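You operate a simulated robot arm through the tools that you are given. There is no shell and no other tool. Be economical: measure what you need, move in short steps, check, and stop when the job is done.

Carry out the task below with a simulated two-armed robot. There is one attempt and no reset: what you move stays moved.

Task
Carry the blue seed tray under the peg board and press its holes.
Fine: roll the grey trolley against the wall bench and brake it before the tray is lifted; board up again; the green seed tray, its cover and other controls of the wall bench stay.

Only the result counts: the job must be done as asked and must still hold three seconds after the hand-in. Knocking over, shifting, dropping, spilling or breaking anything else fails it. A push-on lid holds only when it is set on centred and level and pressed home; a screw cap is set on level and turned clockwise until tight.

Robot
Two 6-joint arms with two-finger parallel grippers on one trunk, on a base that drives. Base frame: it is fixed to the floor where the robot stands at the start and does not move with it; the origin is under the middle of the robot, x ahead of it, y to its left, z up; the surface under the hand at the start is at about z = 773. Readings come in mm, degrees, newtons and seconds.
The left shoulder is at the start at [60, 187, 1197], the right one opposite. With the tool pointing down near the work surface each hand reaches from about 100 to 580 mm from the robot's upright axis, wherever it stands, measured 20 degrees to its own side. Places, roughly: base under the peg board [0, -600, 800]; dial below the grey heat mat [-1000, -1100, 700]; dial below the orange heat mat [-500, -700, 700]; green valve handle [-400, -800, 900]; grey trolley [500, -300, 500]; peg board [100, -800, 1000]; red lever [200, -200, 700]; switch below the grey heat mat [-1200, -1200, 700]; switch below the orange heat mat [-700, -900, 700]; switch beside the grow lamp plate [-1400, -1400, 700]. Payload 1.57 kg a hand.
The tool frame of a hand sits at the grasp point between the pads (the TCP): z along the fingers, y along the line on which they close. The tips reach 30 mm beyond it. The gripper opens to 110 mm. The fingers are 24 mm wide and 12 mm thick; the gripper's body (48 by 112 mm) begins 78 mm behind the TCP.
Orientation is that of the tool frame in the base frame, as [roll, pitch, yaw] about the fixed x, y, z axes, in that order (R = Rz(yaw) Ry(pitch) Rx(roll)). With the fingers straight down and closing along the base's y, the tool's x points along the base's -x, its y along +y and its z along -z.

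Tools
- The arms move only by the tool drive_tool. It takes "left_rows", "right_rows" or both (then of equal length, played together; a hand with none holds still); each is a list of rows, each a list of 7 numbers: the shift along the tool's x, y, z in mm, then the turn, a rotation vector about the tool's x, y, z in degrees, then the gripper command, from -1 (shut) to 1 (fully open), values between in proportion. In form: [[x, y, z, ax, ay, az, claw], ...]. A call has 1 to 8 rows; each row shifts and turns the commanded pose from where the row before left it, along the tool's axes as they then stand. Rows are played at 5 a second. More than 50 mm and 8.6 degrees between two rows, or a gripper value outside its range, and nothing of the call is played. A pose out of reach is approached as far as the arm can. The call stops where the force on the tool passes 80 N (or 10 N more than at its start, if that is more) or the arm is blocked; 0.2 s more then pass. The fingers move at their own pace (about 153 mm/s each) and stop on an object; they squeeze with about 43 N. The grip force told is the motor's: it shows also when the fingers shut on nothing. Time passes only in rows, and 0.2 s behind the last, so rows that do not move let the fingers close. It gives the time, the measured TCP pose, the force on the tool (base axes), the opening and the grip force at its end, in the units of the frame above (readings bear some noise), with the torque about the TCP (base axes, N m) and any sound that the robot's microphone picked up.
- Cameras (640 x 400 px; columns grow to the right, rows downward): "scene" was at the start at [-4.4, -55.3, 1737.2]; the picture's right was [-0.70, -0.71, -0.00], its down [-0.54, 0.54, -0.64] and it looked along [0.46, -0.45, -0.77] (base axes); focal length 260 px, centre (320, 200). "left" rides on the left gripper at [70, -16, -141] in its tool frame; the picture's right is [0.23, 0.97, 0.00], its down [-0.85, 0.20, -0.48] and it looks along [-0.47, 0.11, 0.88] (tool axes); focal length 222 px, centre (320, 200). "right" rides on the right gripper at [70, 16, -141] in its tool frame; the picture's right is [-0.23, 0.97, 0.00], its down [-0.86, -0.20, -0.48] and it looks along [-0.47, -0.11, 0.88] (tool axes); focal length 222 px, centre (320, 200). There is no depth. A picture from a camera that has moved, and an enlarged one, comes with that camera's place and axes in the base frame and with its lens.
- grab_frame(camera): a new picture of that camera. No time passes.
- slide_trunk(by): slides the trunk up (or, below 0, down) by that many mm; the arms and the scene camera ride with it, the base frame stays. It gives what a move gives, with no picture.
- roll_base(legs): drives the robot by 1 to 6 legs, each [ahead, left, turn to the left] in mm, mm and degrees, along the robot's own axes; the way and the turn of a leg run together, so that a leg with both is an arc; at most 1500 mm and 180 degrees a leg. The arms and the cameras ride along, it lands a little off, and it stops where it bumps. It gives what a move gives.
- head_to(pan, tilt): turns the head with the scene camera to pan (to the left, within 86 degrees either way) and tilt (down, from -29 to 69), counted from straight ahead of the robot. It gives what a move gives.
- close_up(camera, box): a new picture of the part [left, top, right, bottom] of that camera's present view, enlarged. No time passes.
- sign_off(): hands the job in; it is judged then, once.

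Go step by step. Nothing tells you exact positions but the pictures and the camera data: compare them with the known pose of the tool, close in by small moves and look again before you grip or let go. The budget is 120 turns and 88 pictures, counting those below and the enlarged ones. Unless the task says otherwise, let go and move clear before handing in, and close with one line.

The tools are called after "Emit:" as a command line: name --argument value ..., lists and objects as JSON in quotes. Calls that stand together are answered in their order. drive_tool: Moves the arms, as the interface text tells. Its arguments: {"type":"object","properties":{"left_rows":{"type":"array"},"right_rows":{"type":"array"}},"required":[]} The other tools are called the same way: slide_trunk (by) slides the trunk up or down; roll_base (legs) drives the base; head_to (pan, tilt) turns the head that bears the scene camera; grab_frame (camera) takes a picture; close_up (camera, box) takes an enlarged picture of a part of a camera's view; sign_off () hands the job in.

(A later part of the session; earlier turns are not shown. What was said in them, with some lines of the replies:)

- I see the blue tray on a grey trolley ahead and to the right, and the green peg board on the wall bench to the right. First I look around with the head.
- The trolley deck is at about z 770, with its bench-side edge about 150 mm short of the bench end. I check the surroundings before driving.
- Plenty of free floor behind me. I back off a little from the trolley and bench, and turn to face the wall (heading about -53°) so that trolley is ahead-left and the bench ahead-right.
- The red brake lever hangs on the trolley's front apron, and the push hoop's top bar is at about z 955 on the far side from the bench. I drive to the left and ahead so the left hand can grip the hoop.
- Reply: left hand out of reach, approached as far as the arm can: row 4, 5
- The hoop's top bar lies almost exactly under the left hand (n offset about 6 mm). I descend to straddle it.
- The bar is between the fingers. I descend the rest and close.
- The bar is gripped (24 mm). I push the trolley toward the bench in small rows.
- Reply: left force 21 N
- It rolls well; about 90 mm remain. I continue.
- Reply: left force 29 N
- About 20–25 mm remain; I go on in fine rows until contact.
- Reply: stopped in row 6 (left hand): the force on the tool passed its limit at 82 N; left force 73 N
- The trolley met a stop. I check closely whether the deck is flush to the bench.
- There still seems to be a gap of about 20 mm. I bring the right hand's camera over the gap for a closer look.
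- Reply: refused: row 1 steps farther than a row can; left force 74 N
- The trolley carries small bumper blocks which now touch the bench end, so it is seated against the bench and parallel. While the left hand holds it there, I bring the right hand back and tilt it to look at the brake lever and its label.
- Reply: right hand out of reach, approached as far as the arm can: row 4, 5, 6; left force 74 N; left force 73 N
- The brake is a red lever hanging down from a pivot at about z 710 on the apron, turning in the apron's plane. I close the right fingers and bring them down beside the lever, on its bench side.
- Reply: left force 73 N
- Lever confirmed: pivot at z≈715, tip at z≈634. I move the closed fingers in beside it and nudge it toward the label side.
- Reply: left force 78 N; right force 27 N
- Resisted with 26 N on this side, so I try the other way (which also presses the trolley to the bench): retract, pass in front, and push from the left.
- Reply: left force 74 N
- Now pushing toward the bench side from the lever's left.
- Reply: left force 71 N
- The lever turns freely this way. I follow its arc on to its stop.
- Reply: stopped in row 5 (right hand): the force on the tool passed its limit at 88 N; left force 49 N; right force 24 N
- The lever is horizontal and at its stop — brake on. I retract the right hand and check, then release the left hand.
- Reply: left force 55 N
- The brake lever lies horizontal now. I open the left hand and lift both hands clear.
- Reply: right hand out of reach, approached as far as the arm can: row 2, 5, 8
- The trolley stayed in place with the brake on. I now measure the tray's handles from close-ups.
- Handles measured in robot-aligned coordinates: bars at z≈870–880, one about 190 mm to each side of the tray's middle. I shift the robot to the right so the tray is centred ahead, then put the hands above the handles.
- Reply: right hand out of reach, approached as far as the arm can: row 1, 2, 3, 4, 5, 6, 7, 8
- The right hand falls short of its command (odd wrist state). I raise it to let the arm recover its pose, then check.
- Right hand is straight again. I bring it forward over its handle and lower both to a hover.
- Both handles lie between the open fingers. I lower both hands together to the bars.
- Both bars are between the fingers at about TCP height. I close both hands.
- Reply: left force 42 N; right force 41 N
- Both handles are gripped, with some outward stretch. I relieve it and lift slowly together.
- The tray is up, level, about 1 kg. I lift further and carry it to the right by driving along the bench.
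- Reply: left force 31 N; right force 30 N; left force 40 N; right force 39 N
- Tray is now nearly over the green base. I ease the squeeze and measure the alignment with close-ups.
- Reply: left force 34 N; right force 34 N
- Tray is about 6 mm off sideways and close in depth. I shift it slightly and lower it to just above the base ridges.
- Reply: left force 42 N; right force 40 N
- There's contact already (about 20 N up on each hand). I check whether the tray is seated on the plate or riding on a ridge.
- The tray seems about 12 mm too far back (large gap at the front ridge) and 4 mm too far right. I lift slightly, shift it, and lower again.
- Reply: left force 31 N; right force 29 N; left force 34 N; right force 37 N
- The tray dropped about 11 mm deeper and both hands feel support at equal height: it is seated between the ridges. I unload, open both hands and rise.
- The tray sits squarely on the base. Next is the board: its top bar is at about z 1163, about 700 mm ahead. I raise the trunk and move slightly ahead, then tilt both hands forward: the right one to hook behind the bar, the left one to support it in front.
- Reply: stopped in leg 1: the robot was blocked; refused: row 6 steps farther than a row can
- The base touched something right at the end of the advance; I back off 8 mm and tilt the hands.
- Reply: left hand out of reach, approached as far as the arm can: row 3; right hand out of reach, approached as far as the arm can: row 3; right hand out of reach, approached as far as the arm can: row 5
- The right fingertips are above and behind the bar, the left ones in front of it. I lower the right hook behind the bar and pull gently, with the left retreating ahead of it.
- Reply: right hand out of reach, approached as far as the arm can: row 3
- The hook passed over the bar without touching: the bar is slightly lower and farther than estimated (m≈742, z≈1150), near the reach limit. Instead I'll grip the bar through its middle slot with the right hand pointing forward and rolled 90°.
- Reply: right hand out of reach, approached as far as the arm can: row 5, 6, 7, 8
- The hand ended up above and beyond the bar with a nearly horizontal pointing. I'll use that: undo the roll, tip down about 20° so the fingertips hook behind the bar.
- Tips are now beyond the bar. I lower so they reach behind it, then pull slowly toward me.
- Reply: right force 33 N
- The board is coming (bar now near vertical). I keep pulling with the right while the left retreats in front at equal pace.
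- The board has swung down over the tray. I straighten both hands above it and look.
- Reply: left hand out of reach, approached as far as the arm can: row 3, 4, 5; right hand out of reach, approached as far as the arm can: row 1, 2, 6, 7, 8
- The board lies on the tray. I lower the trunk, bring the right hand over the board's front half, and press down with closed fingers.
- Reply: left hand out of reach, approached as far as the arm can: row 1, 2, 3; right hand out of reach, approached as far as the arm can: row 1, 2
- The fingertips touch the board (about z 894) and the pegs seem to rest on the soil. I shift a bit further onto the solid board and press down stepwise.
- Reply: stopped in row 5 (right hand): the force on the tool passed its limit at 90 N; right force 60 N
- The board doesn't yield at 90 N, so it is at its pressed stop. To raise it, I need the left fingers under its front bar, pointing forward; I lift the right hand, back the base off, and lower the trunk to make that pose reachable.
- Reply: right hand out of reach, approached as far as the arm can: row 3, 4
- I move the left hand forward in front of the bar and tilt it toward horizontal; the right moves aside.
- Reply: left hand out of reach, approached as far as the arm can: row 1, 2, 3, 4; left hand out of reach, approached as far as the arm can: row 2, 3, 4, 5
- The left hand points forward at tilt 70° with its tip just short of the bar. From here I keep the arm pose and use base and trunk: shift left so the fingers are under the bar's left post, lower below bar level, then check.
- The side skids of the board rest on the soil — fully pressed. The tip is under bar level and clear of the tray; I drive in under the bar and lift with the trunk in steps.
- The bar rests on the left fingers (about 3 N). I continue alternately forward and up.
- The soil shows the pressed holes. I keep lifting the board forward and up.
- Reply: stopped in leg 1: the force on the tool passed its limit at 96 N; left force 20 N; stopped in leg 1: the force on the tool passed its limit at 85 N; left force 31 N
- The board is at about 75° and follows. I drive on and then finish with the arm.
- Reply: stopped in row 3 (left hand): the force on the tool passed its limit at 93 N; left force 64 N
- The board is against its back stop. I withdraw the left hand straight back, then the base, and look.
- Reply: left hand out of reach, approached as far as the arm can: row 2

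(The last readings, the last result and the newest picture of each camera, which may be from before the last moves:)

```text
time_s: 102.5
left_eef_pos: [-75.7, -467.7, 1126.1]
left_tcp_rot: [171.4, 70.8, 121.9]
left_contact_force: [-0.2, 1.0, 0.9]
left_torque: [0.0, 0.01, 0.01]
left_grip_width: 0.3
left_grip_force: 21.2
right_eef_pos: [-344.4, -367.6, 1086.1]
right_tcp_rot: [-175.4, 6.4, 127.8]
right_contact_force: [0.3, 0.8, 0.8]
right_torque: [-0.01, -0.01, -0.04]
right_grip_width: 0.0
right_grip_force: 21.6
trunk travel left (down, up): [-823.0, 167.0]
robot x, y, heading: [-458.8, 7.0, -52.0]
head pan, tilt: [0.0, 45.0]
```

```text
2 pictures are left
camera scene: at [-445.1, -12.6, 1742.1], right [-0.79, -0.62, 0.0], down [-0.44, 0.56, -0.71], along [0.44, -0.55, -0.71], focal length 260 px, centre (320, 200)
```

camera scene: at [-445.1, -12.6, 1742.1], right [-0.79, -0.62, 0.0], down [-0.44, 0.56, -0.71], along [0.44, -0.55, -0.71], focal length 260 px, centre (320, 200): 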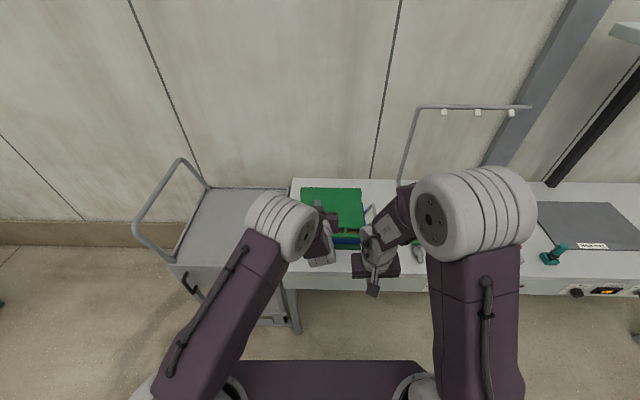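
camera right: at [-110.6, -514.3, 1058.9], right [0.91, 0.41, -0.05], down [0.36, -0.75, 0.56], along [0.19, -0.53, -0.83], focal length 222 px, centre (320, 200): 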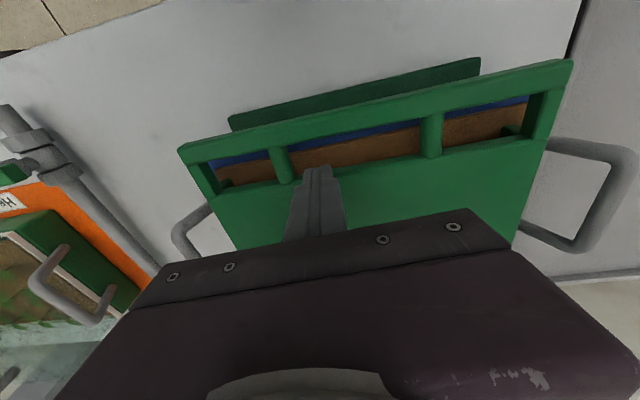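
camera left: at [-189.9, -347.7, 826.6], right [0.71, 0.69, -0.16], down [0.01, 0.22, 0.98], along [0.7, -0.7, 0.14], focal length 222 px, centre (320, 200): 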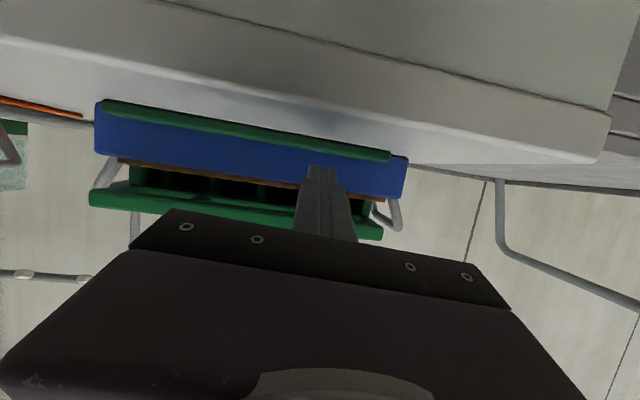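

The retreat dragged the board down again: the tip had hooked into a slot. I repeat the lift, this time with the fingers between the peg columns (n≈-378) and reaching past the slot onto the solid board, so nothing can catch on withdrawal.

Emit:
roll_base --legs '[[-8, -32, 0]]'

Emit:
slide_trunk --by -282

```text
time_s: 103.3
left_eef_pos: [-101.7, -475.5, 1126.4]
left_tcp_rot: [172.5, 70.8, 122.9]
left_contact_force: [0.4, 0.7, -0.2]
left_torque: [-0.02, 0.02, -0.1]
left_grip_width: 0.0
left_grip_force: 21.5
right_eef_pos: [-369.6, -376.8, 1087.4]
right_tcp_rot: [-175.0, 6.6, 127.9]
right_contact_force: [0.7, -0.2, -0.2]
right_torque: [0.0, 0.08, -0.04]
right_grip_width: 0.1
right_grip_force: 21.6
trunk travel left (down, up): [-823.0, 167.0]
robot x, y, heading: [-491.5, -5.0, -51.6]
head pan, tilt: [0.0, 45.0]
```

```text
time_s: 106.2
left_eef_pos: [-107.2, -478.5, 844.0]
left_tcp_rot: [171.4, 70.9, 121.9]
left_contact_force: [0.5, -0.1, 0.0]
left_torque: [0.03, -0.02, 0.01]
left_grip_width: 0.2
left_grip_force: 21.4
right_eef_pos: [-374.5, -380.7, 805.4]
right_tcp_rot: [-175.4, 6.7, 127.8]
right_contact_force: [0.7, -0.5, 0.4]
right_torque: [0.02, -0.01, -0.02]
right_grip_width: 0.1
right_grip_force: 20.5
trunk travel left (down, up): [-541.0, 449.0]
robot x, y, heading: [-495.9, -6.9, -51.8]
head pan, tilt: [0.0, 45.0]
```

Emit:
roll_base --legs '[[48, 0, 0]]'

Emit:
slide_trunk --by 65

```text
time_s: 107.1
left_eef_pos: [-78.4, -516.1, 843.7]
left_tcp_rot: [171.5, 70.7, 121.9]
left_contact_force: [-0.6, -0.7, -0.1]
left_torque: [-0.03, 0.0, 0.03]
left_grip_width: 0.0
left_grip_force: 21.0
right_eef_pos: [-345.5, -418.5, 804.2]
right_tcp_rot: [-175.4, 6.5, 127.8]
right_contact_force: [0.6, 0.1, -0.2]
right_torque: [0.06, 0.04, 0.0]
right_grip_width: 0.0
right_grip_force: 21.6
trunk travel left (down, up): [-541.0, 449.0]
robot x, y, heading: [-461.0, -42.4, -51.6]
head pan, tilt: [0.0, 45.0]
```

```text
time_s: 108.2
left_eef_pos: [-79.5, -516.5, 910.1]
left_tcp_rot: [171.3, 70.8, 121.8]
left_contact_force: [-0.6, 2.1, -3.1]
left_torque: [0.0, 0.02, 0.01]
left_grip_width: 0.0
left_grip_force: 21.3
right_eef_pos: [-345.7, -416.4, 869.3]
right_tcp_rot: [-175.5, 6.6, 127.8]
right_contact_force: [-0.1, 0.9, -0.7]
right_torque: [-0.01, 0.02, -0.03]
right_grip_width: 0.0
right_grip_force: 21.0
trunk travel left (down, up): [-606.0, 384.0]
robot x, y, heading: [-465.9, -42.4, -51.9]
head pan, tilt: [0.0, 45.0]
```

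The bar is on the fingers again. I push on forward beyond the slot, then up.

Emit:
roll_base --legs '[[37, 0, 0], [36, 0, 0]]'

Emit:
slide_trunk --by 60

Emit:
roll_base --legs '[[40, 0, 0]]'

Emit:
slide_trunk --by 60

```text
time_s: 109.6
left_eef_pos: [-44.0, -562.2, 910.6]
left_tcp_rot: [171.3, 70.8, 121.7]
left_contact_force: [-14.6, 20.6, 3.6]
left_torque: [-1.04, -0.43, 0.04]
left_grip_width: 0.2
left_grip_force: 21.4
right_eef_pos: [-307.1, -465.8, 871.4]
right_tcp_rot: [-175.3, 6.9, 127.8]
right_contact_force: [0.9, 0.3, -0.1]
right_torque: [0.0, -0.01, -0.01]
right_grip_width: 0.1
right_grip_force: 21.3
trunk travel left (down, up): [-606.0, 384.0]
robot x, y, heading: [-421.5, -94.7, -51.7]
head pan, tilt: [0.0, 45.0]
stopped in leg 2: the force on the tool passed its limit at 158 N (the readings are from after the stop); the commanded pose is now the measured one
```

```text
time_s: 110.6
left_eef_pos: [-40.3, -566.0, 967.2]
left_tcp_rot: [171.3, 70.8, 121.7]
left_contact_force: [-1.0, 3.3, -3.6]
left_torque: [0.05, 0.08, 0.03]
left_grip_width: 0.0
left_grip_force: 21.2
right_eef_pos: [-304.4, -469.5, 929.5]
right_tcp_rot: [-175.4, 6.6, 127.8]
right_contact_force: [-0.1, 0.1, 0.0]
right_torque: [-0.01, 0.0, 0.01]
right_grip_width: 0.0
right_grip_force: 21.1
trunk travel left (down, up): [-666.0, 324.0]
robot x, y, heading: [-418.9, -96.9, -52.1]
head pan, tilt: [0.0, 45.0]
```

```text
time_s: 111.4
left_eef_pos: [-35.9, -572.2, 965.5]
left_tcp_rot: [170.7, 69.9, 120.9]
left_contact_force: [-20.0, 26.8, 5.5]
left_torque: [0.37, 0.3, -0.23]
left_grip_width: 0.1
left_grip_force: 20.9
right_eef_pos: [-296.3, -481.6, 933.1]
right_tcp_rot: [-175.3, 7.1, 127.7]
right_contact_force: [0.2, -0.1, 0.6]
right_torque: [0.0, 0.01, 0.0]
right_grip_width: 0.0
right_grip_force: 21.3
trunk travel left (down, up): [-666.0, 324.0]
robot x, y, heading: [-406.7, -113.9, -51.9]
head pan, tilt: [0.0, 45.0]
stopped in leg 1: the force on the tool passed its limit at 120 N (the readings are from after the stop); the commanded pose is now the measured one
```

```text
time_s: 112.4
left_eef_pos: [-31.1, -578.7, 1023.9]
left_tcp_rot: [171.0, 69.8, 121.3]
left_contact_force: [-1.4, 1.7, -1.9]
left_torque: [0.03, -0.01, 0.06]
left_grip_width: 0.0
left_grip_force: 21.8
right_eef_pos: [-292.9, -485.6, 989.7]
right_tcp_rot: [-175.5, 6.5, 127.9]
right_contact_force: [0.1, 0.2, -1.4]
right_torque: [0.0, 0.01, -0.01]
right_grip_width: 0.0
right_grip_force: 21.3
trunk travel left (down, up): [-726.0, 264.0]
robot x, y, heading: [-404.3, -113.3, -51.8]
head pan, tilt: [0.0, 45.0]
```

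The tip is riding in the slot again; pushing forward jams, so I follow the arc in smaller alternating steps and will free the tip carefully at the end.

Emit:
slide_trunk --by 22

Emit:
roll_base --legs '[[20, 0, 0]]'

Emit:
slide_trunk --by 22

Emit:
roll_base --legs '[[22, 0, 0]]'

Emit:
slide_trunk --by 20

Emit:
roll_base --legs '[[25, 0, 0]]'

```text
time_s: 113.1
left_eef_pos: [-32.5, -577.7, 1046.6]
left_tcp_rot: [171.0, 69.9, 121.3]
left_contact_force: [0.3, 1.6, -2.4]
left_torque: [0.01, -0.01, -0.01]
left_grip_width: 0.1
left_grip_force: 21.1
right_eef_pos: [-291.0, -485.5, 1012.5]
right_tcp_rot: [-175.5, 6.6, 127.8]
right_contact_force: [0.1, 0.7, -0.3]
right_torque: [0.01, 0.0, 0.01]
right_grip_width: 0.1
right_grip_force: 21.3
trunk travel left (down, up): [-748.0, 242.0]
robot x, y, heading: [-407.3, -113.6, -51.8]
head pan, tilt: [0.0, 45.0]
```

```text
time_s: 113.9
left_eef_pos: [-23.4, -588.2, 1051.4]
left_tcp_rot: [170.8, 70.4, 121.1]
left_contact_force: [-17.5, 23.2, 19.2]
left_torque: [-0.33, 0.0, -0.24]
left_grip_width: 0.0
left_grip_force: 20.9
right_eef_pos: [-284.6, -496.0, 1014.5]
right_tcp_rot: [-175.4, 7.1, 127.8]
right_contact_force: [-0.1, -0.7, 0.3]
right_torque: [0.01, 0.0, -0.02]
right_grip_width: 0.1
right_grip_force: 21.5
trunk travel left (down, up): [-748.0, 242.0]
robot x, y, heading: [-395.4, -127.9, -51.3]
head pan, tilt: [0.0, 45.0]
```

```text
time_s: 114.6
left_eef_pos: [-18.0, -595.4, 1067.9]
left_tcp_rot: [171.0, 69.9, 121.2]
left_contact_force: [-1.2, 1.3, -3.0]
left_torque: [-0.2, -0.16, 0.0]
left_grip_width: 0.0
left_grip_force: 21.1
right_eef_pos: [-280.4, -501.9, 1033.0]
right_tcp_rot: [-175.5, 6.6, 127.8]
right_contact_force: [-0.1, 0.7, -0.2]
right_torque: [0.0, -0.02, -0.01]
right_grip_width: 0.0
right_grip_force: 21.5
trunk travel left (down, up): [-770.0, 220.0]
robot x, y, heading: [-391.1, -127.6, -52.1]
head pan, tilt: [0.0, 45.0]
```

```text
time_s: 115.4
left_eef_pos: [-12.8, -604.7, 1074.8]
left_tcp_rot: [170.9, 70.7, 121.1]
left_contact_force: [-19.0, 26.2, 28.2]
left_torque: [-0.35, -0.09, -0.25]
left_grip_width: 0.0
left_grip_force: 21.2
right_eef_pos: [-271.5, -512.0, 1038.1]
right_tcp_rot: [-175.3, 7.2, 127.7]
right_contact_force: [0.1, -0.7, -0.1]
right_torque: [-0.04, -0.01, 0.0]
right_grip_width: 0.0
right_grip_force: 20.7
trunk travel left (down, up): [-770.0, 220.0]
robot x, y, heading: [-385.4, -146.8, -51.8]
head pan, tilt: [0.0, 45.0]
```

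```text
time_s: 116.0
left_eef_pos: [-5.6, -612.0, 1089.2]
left_tcp_rot: [171.0, 70.1, 121.2]
left_contact_force: [-0.8, 0.1, -2.3]
left_torque: [-0.19, -0.17, -0.02]
left_grip_width: 0.2
left_grip_force: 21.2
right_eef_pos: [-266.1, -518.7, 1052.8]
right_tcp_rot: [-175.4, 6.5, 127.8]
right_contact_force: [0.4, -0.1, 0.4]
right_torque: [0.01, 0.05, 0.01]
right_grip_width: 0.1
right_grip_force: 21.7
trunk travel left (down, up): [-790.0, 200.0]
robot x, y, heading: [-377.0, -145.5, -52.2]
head pan, tilt: [0.0, 45.0]
```

```text
time_s: 116.8
left_eef_pos: [3.4, -623.2, 1098.5]
left_tcp_rot: [170.8, 71.2, 121.0]
left_contact_force: [-18.8, 24.3, 38.5]
left_torque: [-0.56, -0.02, -0.22]
left_grip_width: 0.0
left_grip_force: 21.3
right_eef_pos: [-256.2, -531.1, 1058.5]
right_tcp_rot: [-175.4, 7.2, 127.8]
right_contact_force: [-0.3, -1.0, 0.1]
right_torque: [-0.02, 0.01, 0.0]
right_grip_width: 0.0
right_grip_force: 21.6
trunk travel left (down, up): [-790.0, 200.0]
robot x, y, heading: [-366.1, -163.3, -52.0]
head pan, tilt: [0.0, 45.0]
```

Emit:
slide_trunk --by 18

Emit:
roll_base --legs '[[28, 0, 0]]'

Emit:
slide_trunk --by 14

Emit:
roll_base --legs '[[30, 0, 0]]'

Emit:
slide_trunk --by 8

Emit:
roll_base --legs '[[35, 0, 0]]'

```text
time_s: 117.5
left_eef_pos: [9.3, -633.0, 1109.1]
left_tcp_rot: [171.0, 70.5, 121.2]
left_contact_force: [0.1, 0.6, -4.1]
left_torque: [0.04, 0.02, 0.01]
left_grip_width: 0.1
left_grip_force: 21.1
right_eef_pos: [-249.7, -538.1, 1070.9]
right_tcp_rot: [-175.4, 6.5, 127.8]
right_contact_force: [-0.4, -0.1, 0.3]
right_torque: [-0.04, -0.01, 0.0]
right_grip_width: 0.2
right_grip_force: 21.4
trunk travel left (down, up): [-808.0, 182.0]
robot x, y, heading: [-364.8, -168.0, -51.9]
head pan, tilt: [0.0, 45.0]
```

```text
time_s: 118.3
left_eef_pos: [21.8, -648.3, 1120.1]
left_tcp_rot: [170.7, 71.9, 120.9]
left_contact_force: [-16.1, 21.4, 45.7]
left_torque: [-0.6, -0.19, -0.19]
left_grip_width: 0.0
left_grip_force: 21.4
right_eef_pos: [-239.3, -553.9, 1075.6]
right_tcp_rot: [-175.3, 7.2, 127.7]
right_contact_force: [0.7, 0.0, 0.3]
right_torque: [0.01, 0.03, -0.03]
right_grip_width: 0.0
right_grip_force: 21.1
trunk travel left (down, up): [-808.0, 182.0]
robot x, y, heading: [-347.9, -186.1, -51.9]
head pan, tilt: [0.0, 45.0]
```

```text
time_s: 119.0
left_eef_pos: [27.8, -657.6, 1126.7]
left_tcp_rot: [170.8, 71.0, 121.0]
left_contact_force: [-1.0, -0.1, -3.6]
left_torque: [0.09, 0.04, -0.03]
left_grip_width: 0.1
left_grip_force: 21.5
right_eef_pos: [-233.0, -561.3, 1085.0]
right_tcp_rot: [-175.4, 6.6, 127.8]
right_contact_force: [-1.0, 0.2, 0.5]
right_torque: [-0.05, -0.01, -0.01]
right_grip_width: 0.3
right_grip_force: 21.2
trunk travel left (down, up): [-822.0, 168.0]
robot x, y, heading: [-352.4, -186.6, -51.6]
head pan, tilt: [0.0, 45.0]
```

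```text
time_s: 119.8
left_eef_pos: [41.4, -675.6, 1137.9]
left_tcp_rot: [170.8, 72.3, 120.8]
left_contact_force: [-7.8, 13.2, 38.4]
left_torque: [-0.45, -0.45, -0.12]
left_grip_width: 0.0
left_grip_force: 21.4
right_eef_pos: [-218.7, -577.9, 1088.6]
right_tcp_rot: [-175.4, 7.0, 127.9]
right_contact_force: [0.0, 0.3, -0.8]
right_torque: [-0.01, 0.02, -0.04]
right_grip_width: 0.0
right_grip_force: 21.4
trunk travel left (down, up): [-822.0, 168.0]
robot x, y, heading: [-332.6, -211.4, -51.5]
head pan, tilt: [0.0, 45.0]
```

```text
time_s: 120.3
left_eef_pos: [44.0, -681.1, 1138.1]
left_tcp_rot: [170.7, 71.8, 120.8]
left_contact_force: [-1.5, 0.8, 1.1]
left_torque: [-0.01, -0.03, -0.02]
left_grip_width: 0.0
left_grip_force: 21.2
right_eef_pos: [-216.0, -583.4, 1092.6]
right_tcp_rot: [-175.3, 6.6, 127.8]
right_contact_force: [0.5, -0.6, -1.5]
right_torque: [-0.02, 0.04, 0.01]
right_grip_width: 0.0
right_grip_force: 20.6
trunk travel left (down, up): [-830.0, 160.0]
robot x, y, heading: [-333.4, -209.5, -51.9]
head pan, tilt: [0.0, 45.0]
```

```text
time_s: 121.2
left_eef_pos: [62.9, -702.4, 1146.1]
left_tcp_rot: [170.5, 72.6, 120.8]
left_contact_force: [-5.5, 5.2, 30.6]
left_torque: [-0.52, -0.32, 0.07]
left_grip_width: 0.1
left_grip_force: 21.6
right_eef_pos: [-198.2, -605.4, 1095.8]
right_tcp_rot: [-175.4, 7.0, 127.8]
right_contact_force: [0.2, 0.1, -0.2]
right_torque: [0.01, 0.01, 0.01]
right_grip_width: 0.1
right_grip_force: 21.2
trunk travel left (down, up): [-830.0, 160.0]
robot x, y, heading: [-307.3, -241.0, -51.6]
head pan, tilt: [0.0, 45.0]
```

Nearly upright (about 76°). I raise slightly to relieve the slot edge, drive on, then check with a picture.

Emit:
slide_trunk --by 6

Emit:
roll_base --legs '[[48, 0, 0]]'

Emit:
drive_tool --left_rows '[[-5, 0, 15, 0, 0, 0, -1], [-5, 0, 15, 0, 0, 0, -1]]'

```text
time_s: 121.8
left_eef_pos: [64.8, -705.7, 1148.4]
left_tcp_rot: [170.6, 72.3, 120.7]
left_contact_force: [-2.9, 1.0, 2.3]
left_torque: [-0.12, 0.02, -0.04]
left_grip_width: 0.0
left_grip_force: 21.4
right_eef_pos: [-195.0, -610.9, 1099.0]
right_tcp_rot: [-175.3, 6.6, 127.8]
right_contact_force: [0.2, -0.4, -0.3]
right_torque: [-0.01, 0.01, 0.0]
right_grip_width: 0.1
right_grip_force: 21.4
trunk travel left (down, up): [-836.0, 154.0]
robot x, y, heading: [-308.6, -236.5, -51.8]
head pan, tilt: [0.0, 45.0]
```

```text
time_s: 122.7
left_eef_pos: [95.0, -742.4, 1147.5]
left_tcp_rot: [170.4, 72.1, 120.9]
left_contact_force: [-0.8, 0.1, -5.1]
left_torque: [-0.07, 0.05, 0.01]
left_grip_width: 0.0
left_grip_force: 20.5
right_eef_pos: [-166.1, -645.3, 1099.2]
right_tcp_rot: [-175.4, 6.7, 127.8]
right_contact_force: [-0.3, 1.0, 0.2]
right_torque: [0.01, 0.01, 0.02]
right_grip_width: 0.2
right_grip_force: 21.3
trunk travel left (down, up): [-836.0, 154.0]
robot x, y, heading: [-277.3, -273.1, -51.7]
head pan, tilt: [0.0, 45.0]
```

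```text
time_s: 123.3
left_eef_pos: [118.3, -769.6, 1145.6]
left_tcp_rot: [170.6, 71.9, 120.9]
left_contact_force: [0.4, -0.3, -0.3]
left_torque: [0.01, 0.01, -0.04]
left_grip_width: 0.0
left_grip_force: 21.3
right_eef_pos: [-164.9, -647.5, 1099.5]
right_tcp_rot: [-175.4, 6.5, 127.8]
right_contact_force: [0.0, -0.1, 0.9]
right_torque: [0.03, 0.02, -0.02]
right_grip_width: 0.1
right_grip_force: 21.4
trunk travel left (down, up): [-836.0, 154.0]
robot x, y, heading: [-278.7, -275.1, -51.7]
head pan, tilt: [0.0, 45.0]
```

Emit:
close_up --camera "scene" --box '[200, 100, 440, 300]'

```text
2.00 times, centred on (320, 200) of scene
camera zoom: at [-265.8, -292.4, 1755.1], right [-0.79, -0.62, 0.0], down [-0.44, 0.56, -0.71], along [0.44, -0.55, -0.71], focal length 520 px, centre (320, 200)
```

zoom: 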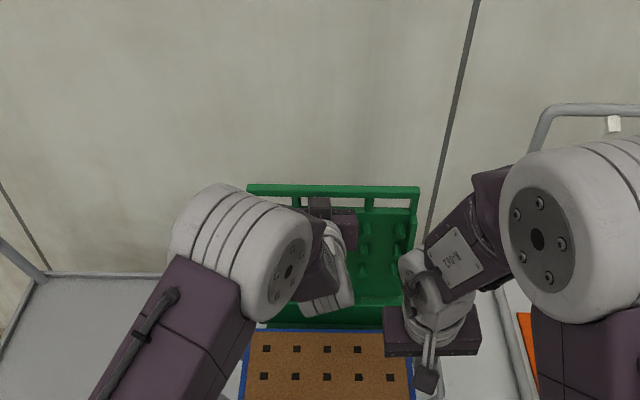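

The board is about vertical with the fingers through the slot. I slide the fingers straight along their own axis through the slot so the palm pushes the bar back past the balance point.

Emit:
drive_tool --left_rows '[[0, 0, 14, 0, 0, 0, -1], [0, 0, 14, 0, 0, 0, -1], [0, 0, 14, 0, 0, 0, -1], [0, 0, 14, 0, 0, 0, -1], [0, 0, 14, 0, 0, 0, -1], [0, 0, 14, 0, 0, 0, -1], [0, 0, 14, 0, 0, 0, -1], [0, 0, 14, 0, 0, 0, -1]]'

```text
time_s: 125.1
left_eef_pos: [179.4, -842.9, 1121.9]
left_tcp_rot: [170.2, 72.8, 120.5]
left_contact_force: [-15.6, 15.9, 31.6]
left_torque: [0.03, 1.01, -1.45]
left_grip_width: 0.0
left_grip_force: 21.9
right_eef_pos: [-171.5, -639.4, 1102.3]
right_tcp_rot: [-175.4, 7.1, 127.8]
right_contact_force: [-0.6, -0.1, -0.5]
right_torque: [-0.06, -0.02, 0.0]
right_grip_width: 0.0
right_grip_force: 21.2
trunk travel left (down, up): [-836.0, 154.0]
robot x, y, heading: [-283.1, -276.3, -51.7]
head pan, tilt: [0.0, 45.0]
```

Emit:
drive_tool --left_rows '[[-6, 0, 8, 0, 0, 0, -1], [-4, 0, 14, 0, 0, 0, -1], [-4, 0, 14, 0, 0, 0, -1]]'

```text
time_s: 125.7
left_eef_pos: [180.3, -843.0, 1122.0]
left_tcp_rot: [169.5, 72.0, 118.8]
left_contact_force: [-43.1, 63.1, 26.1]
left_torque: [-1.86, -0.17, -4.68]
left_grip_width: 0.0
left_grip_force: 21.6
right_eef_pos: [-175.0, -626.9, 1106.3]
right_tcp_rot: [-175.1, 7.7, 127.9]
right_contact_force: [0.5, 0.1, -0.2]
right_torque: [0.02, 0.04, -0.02]
right_grip_width: 0.0
right_grip_force: 21.3
trunk travel left (down, up): [-836.0, 154.0]
robot x, y, heading: [-281.6, -274.4, -51.8]
head pan, tilt: [0.0, 45.0]
stopped in row 2 (left hand): the force on the tool passed its limit at 88 N (the readings are from after the stop); the commanded pose is now the measured one
```

The palm pushes the bar firmly against the back stop. I now withdraw exactly along the finger axis, in small rows, watching forces.

Emit:
drive_tool --left_rows '[[-3, 0, -8, 0, 0, 0, -1], [0, 0, -12, 0, 0, 0, -1], [0, 0, -12, 0, 0, 0, -1], [0, 0, -12, 0, 0, 0, -1]]'

```text
time_s: 126.7
left_eef_pos: [166.7, -827.7, 1124.4]
left_tcp_rot: [170.6, 71.1, 120.5]
left_contact_force: [9.4, -0.7, 12.2]
left_torque: [-0.22, -0.21, -1.2]
left_grip_width: 0.0
left_grip_force: 21.1
right_eef_pos: [-166.2, -644.3, 1101.1]
right_tcp_rot: [-175.2, 6.6, 127.9]
right_contact_force: [0.2, 0.1, -0.5]
right_torque: [-0.02, -0.02, -0.01]
right_grip_width: 0.1
right_grip_force: 21.4
trunk travel left (down, up): [-836.0, 154.0]
robot x, y, heading: [-277.3, -271.0, -51.6]
head pan, tilt: [0.0, 45.0]
```

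Emit:
drive_tool --left_rows '[[-4, 0, -1.3, 0, 0, 0, -1], [-2, 0, -0.7, 0, 0, 0, -1]]'

```text
time_s: 127.2
left_eef_pos: [164.1, -831.1, 1127.8]
left_tcp_rot: [169.9, 70.6, 119.4]
left_contact_force: [-1.4, 0.2, -0.8]
left_torque: [0.0, -0.03, 0.01]
left_grip_width: 0.0
left_grip_force: 21.0
right_eef_pos: [-166.5, -647.9, 1098.4]
right_tcp_rot: [-175.4, 6.6, 127.7]
right_contact_force: [-0.3, 1.0, 0.1]
right_torque: [-0.01, 0.02, 0.0]
right_grip_width: 0.0
right_grip_force: 21.4
trunk travel left (down, up): [-836.0, 154.0]
robot x, y, heading: [-281.9, -267.2, -51.8]
head pan, tilt: [0.0, 45.0]
```

The rod is free in the slot now (no force). I continue along the axis.

Emit:
drive_tool --left_rows '[[0, 0, -10, 0, 0, 0, -1], [0, 0, -10, 0, 0, 0, -1], [0, 0, -10, 0, 0, 0, -1]]'

```text
time_s: 128.1
left_eef_pos: [145.9, -808.5, 1138.4]
left_tcp_rot: [169.8, 70.8, 119.6]
left_contact_force: [-0.4, 0.4, 0.6]
left_torque: [0.01, -0.01, 0.04]
left_grip_width: 0.3
left_grip_force: 20.9
right_eef_pos: [-166.6, -646.9, 1100.1]
right_tcp_rot: [-175.4, 6.6, 127.8]
right_contact_force: [-0.2, -1.2, -0.2]
right_torque: [0.0, 0.02, -0.01]
right_grip_width: 0.0
right_grip_force: 21.7
trunk travel left (down, up): [-836.0, 154.0]
robot x, y, heading: [-282.8, -274.1, -51.8]
head pan, tilt: [0.0, 45.0]
```

Emit:
drive_tool --left_rows '[[0, 0, -10, 0, 0, 0, -1], [0, 0, -10, 0, 0, 0, -1], [0, 0, -10, 0, 0, 0, -1]]'

```text
time_s: 128.8
left_eef_pos: [129.5, -789.3, 1147.8]
left_tcp_rot: [169.7, 70.8, 119.4]
left_contact_force: [0.4, -0.5, -0.5]
left_torque: [0.0, 0.01, 0.01]
left_grip_width: 0.0
left_grip_force: 21.1
right_eef_pos: [-166.5, -646.2, 1098.6]
right_tcp_rot: [-175.3, 6.6, 127.8]
right_contact_force: [0.6, -0.1, -0.5]
right_torque: [0.03, 0.01, 0.01]
right_grip_width: 0.5
right_grip_force: 21.2
trunk travel left (down, up): [-836.0, 154.0]
robot x, y, heading: [-281.0, -274.4, -51.7]
head pan, tilt: [0.0, 45.0]
```

Emit:
drive_tool --left_rows '[[0, 0, -10, 0, 0, 0, -1], [0, 0, -10, 0, 0, 0, -1], [0, 0, -10, 0, 0, 0, -1]]'

```text
time_s: 129.7
left_eef_pos: [110.6, -765.3, 1158.4]
left_tcp_rot: [170.0, 70.7, 119.6]
left_contact_force: [0.1, -0.2, -0.2]
left_torque: [-0.01, 0.0, 0.0]
left_grip_width: 0.1
left_grip_force: 21.5
right_eef_pos: [-166.3, -645.9, 1099.7]
right_tcp_rot: [-175.4, 6.7, 127.8]
right_contact_force: [-0.4, 0.4, -0.4]
right_torque: [-0.01, 0.01, -0.01]
right_grip_width: 0.2
right_grip_force: 21.1
trunk travel left (down, up): [-836.0, 154.0]
robot x, y, heading: [-286.2, -271.9, -51.7]
head pan, tilt: [0.0, 45.0]
```

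The tip should be out in front of the board. I back the base by a little and watch for any force.

Emit:
roll_base --legs '[[-20, 0, 0]]'

Emit:
roll_base --legs '[[-40, 0, 0]]'

```text
time_s: 130.4
left_eef_pos: [102.5, -754.8, 1154.1]
left_tcp_rot: [170.0, 70.5, 119.6]
left_contact_force: [0.5, -1.3, -0.3]
left_torque: [0.01, -0.04, 0.03]
left_grip_width: 0.0
left_grip_force: 21.1
right_eef_pos: [-175.0, -634.4, 1098.3]
right_tcp_rot: [-175.3, 6.3, 127.8]
right_contact_force: [0.0, -0.1, 0.1]
right_torque: [0.04, 0.04, -0.02]
right_grip_width: 0.0
right_grip_force: 21.4
trunk travel left (down, up): [-836.0, 154.0]
robot x, y, heading: [-293.9, -257.3, -51.5]
head pan, tilt: [0.0, 45.0]
```

```text
time_s: 131.3
left_eef_pos: [78.3, -724.4, 1154.4]
left_tcp_rot: [170.1, 70.5, 119.8]
left_contact_force: [-0.5, -1.2, -0.1]
left_torque: [0.0, 0.0, 0.03]
left_grip_width: 0.0
left_grip_force: 20.9
right_eef_pos: [-198.5, -604.6, 1098.0]
right_tcp_rot: [-175.5, 6.3, 127.9]
right_contact_force: [-0.5, -0.2, 0.2]
right_torque: [0.05, 0.04, -0.03]
right_grip_width: 0.0
right_grip_force: 21.2
trunk travel left (down, up): [-836.0, 154.0]
robot x, y, heading: [-318.1, -226.8, -51.7]
head pan, tilt: [0.0, 45.0]
```

No drag felt. I back off fully and use the last picture.

Emit:
roll_base --legs '[[-260, 0, 0]]'

Emit:
grab_frame --camera "scene"

```text
time_s: 133.2
left_eef_pos: [-80.1, -521.2, 1156.3]
left_tcp_rot: [169.9, 70.7, 119.8]
left_contact_force: [-0.5, -0.4, -0.5]
left_torque: [0.03, -0.01, 0.01]
left_grip_width: 0.0
left_grip_force: 21.5
right_eef_pos: [-358.1, -402.4, 1098.3]
right_tcp_rot: [-175.4, 6.4, 128.0]
right_contact_force: [0.6, 0.1, 0.3]
right_torque: [0.01, 0.02, 0.0]
right_grip_width: 0.1
right_grip_force: 21.5
trunk travel left (down, up): [-836.0, 154.0]
robot x, y, heading: [-476.1, -27.9, -51.7]
head pan, tilt: [0.0, 45.0]
```

```text
0 pictures are left
camera scene: at [-459.3, -47.2, 1755.1], right [-0.78, -0.62, 0.0], down [-0.44, 0.56, -0.71], along [0.44, -0.55, -0.71], focal length 260 px, centre (320, 200)
```

scene: 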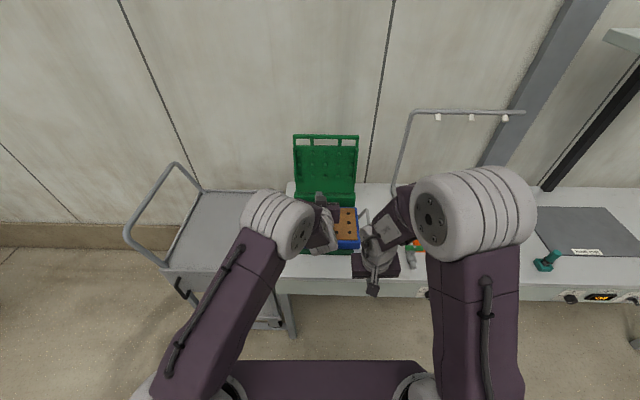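

The board is upright at its back stop. The tray is on the base with its holes pressed, the trolley is braked against the bench, and both hands are clear.

Emit:
sign_off

```text
The job is handed in.
```

The blue seed tray is on the base under the peg board with its holes pressed, the board is up again, and the trolley stands braked against the wall bench. The board dropped back onto the tray once while I was raising it, so it came down on the tray twice. The last picture shows the tray in place and the board back up.
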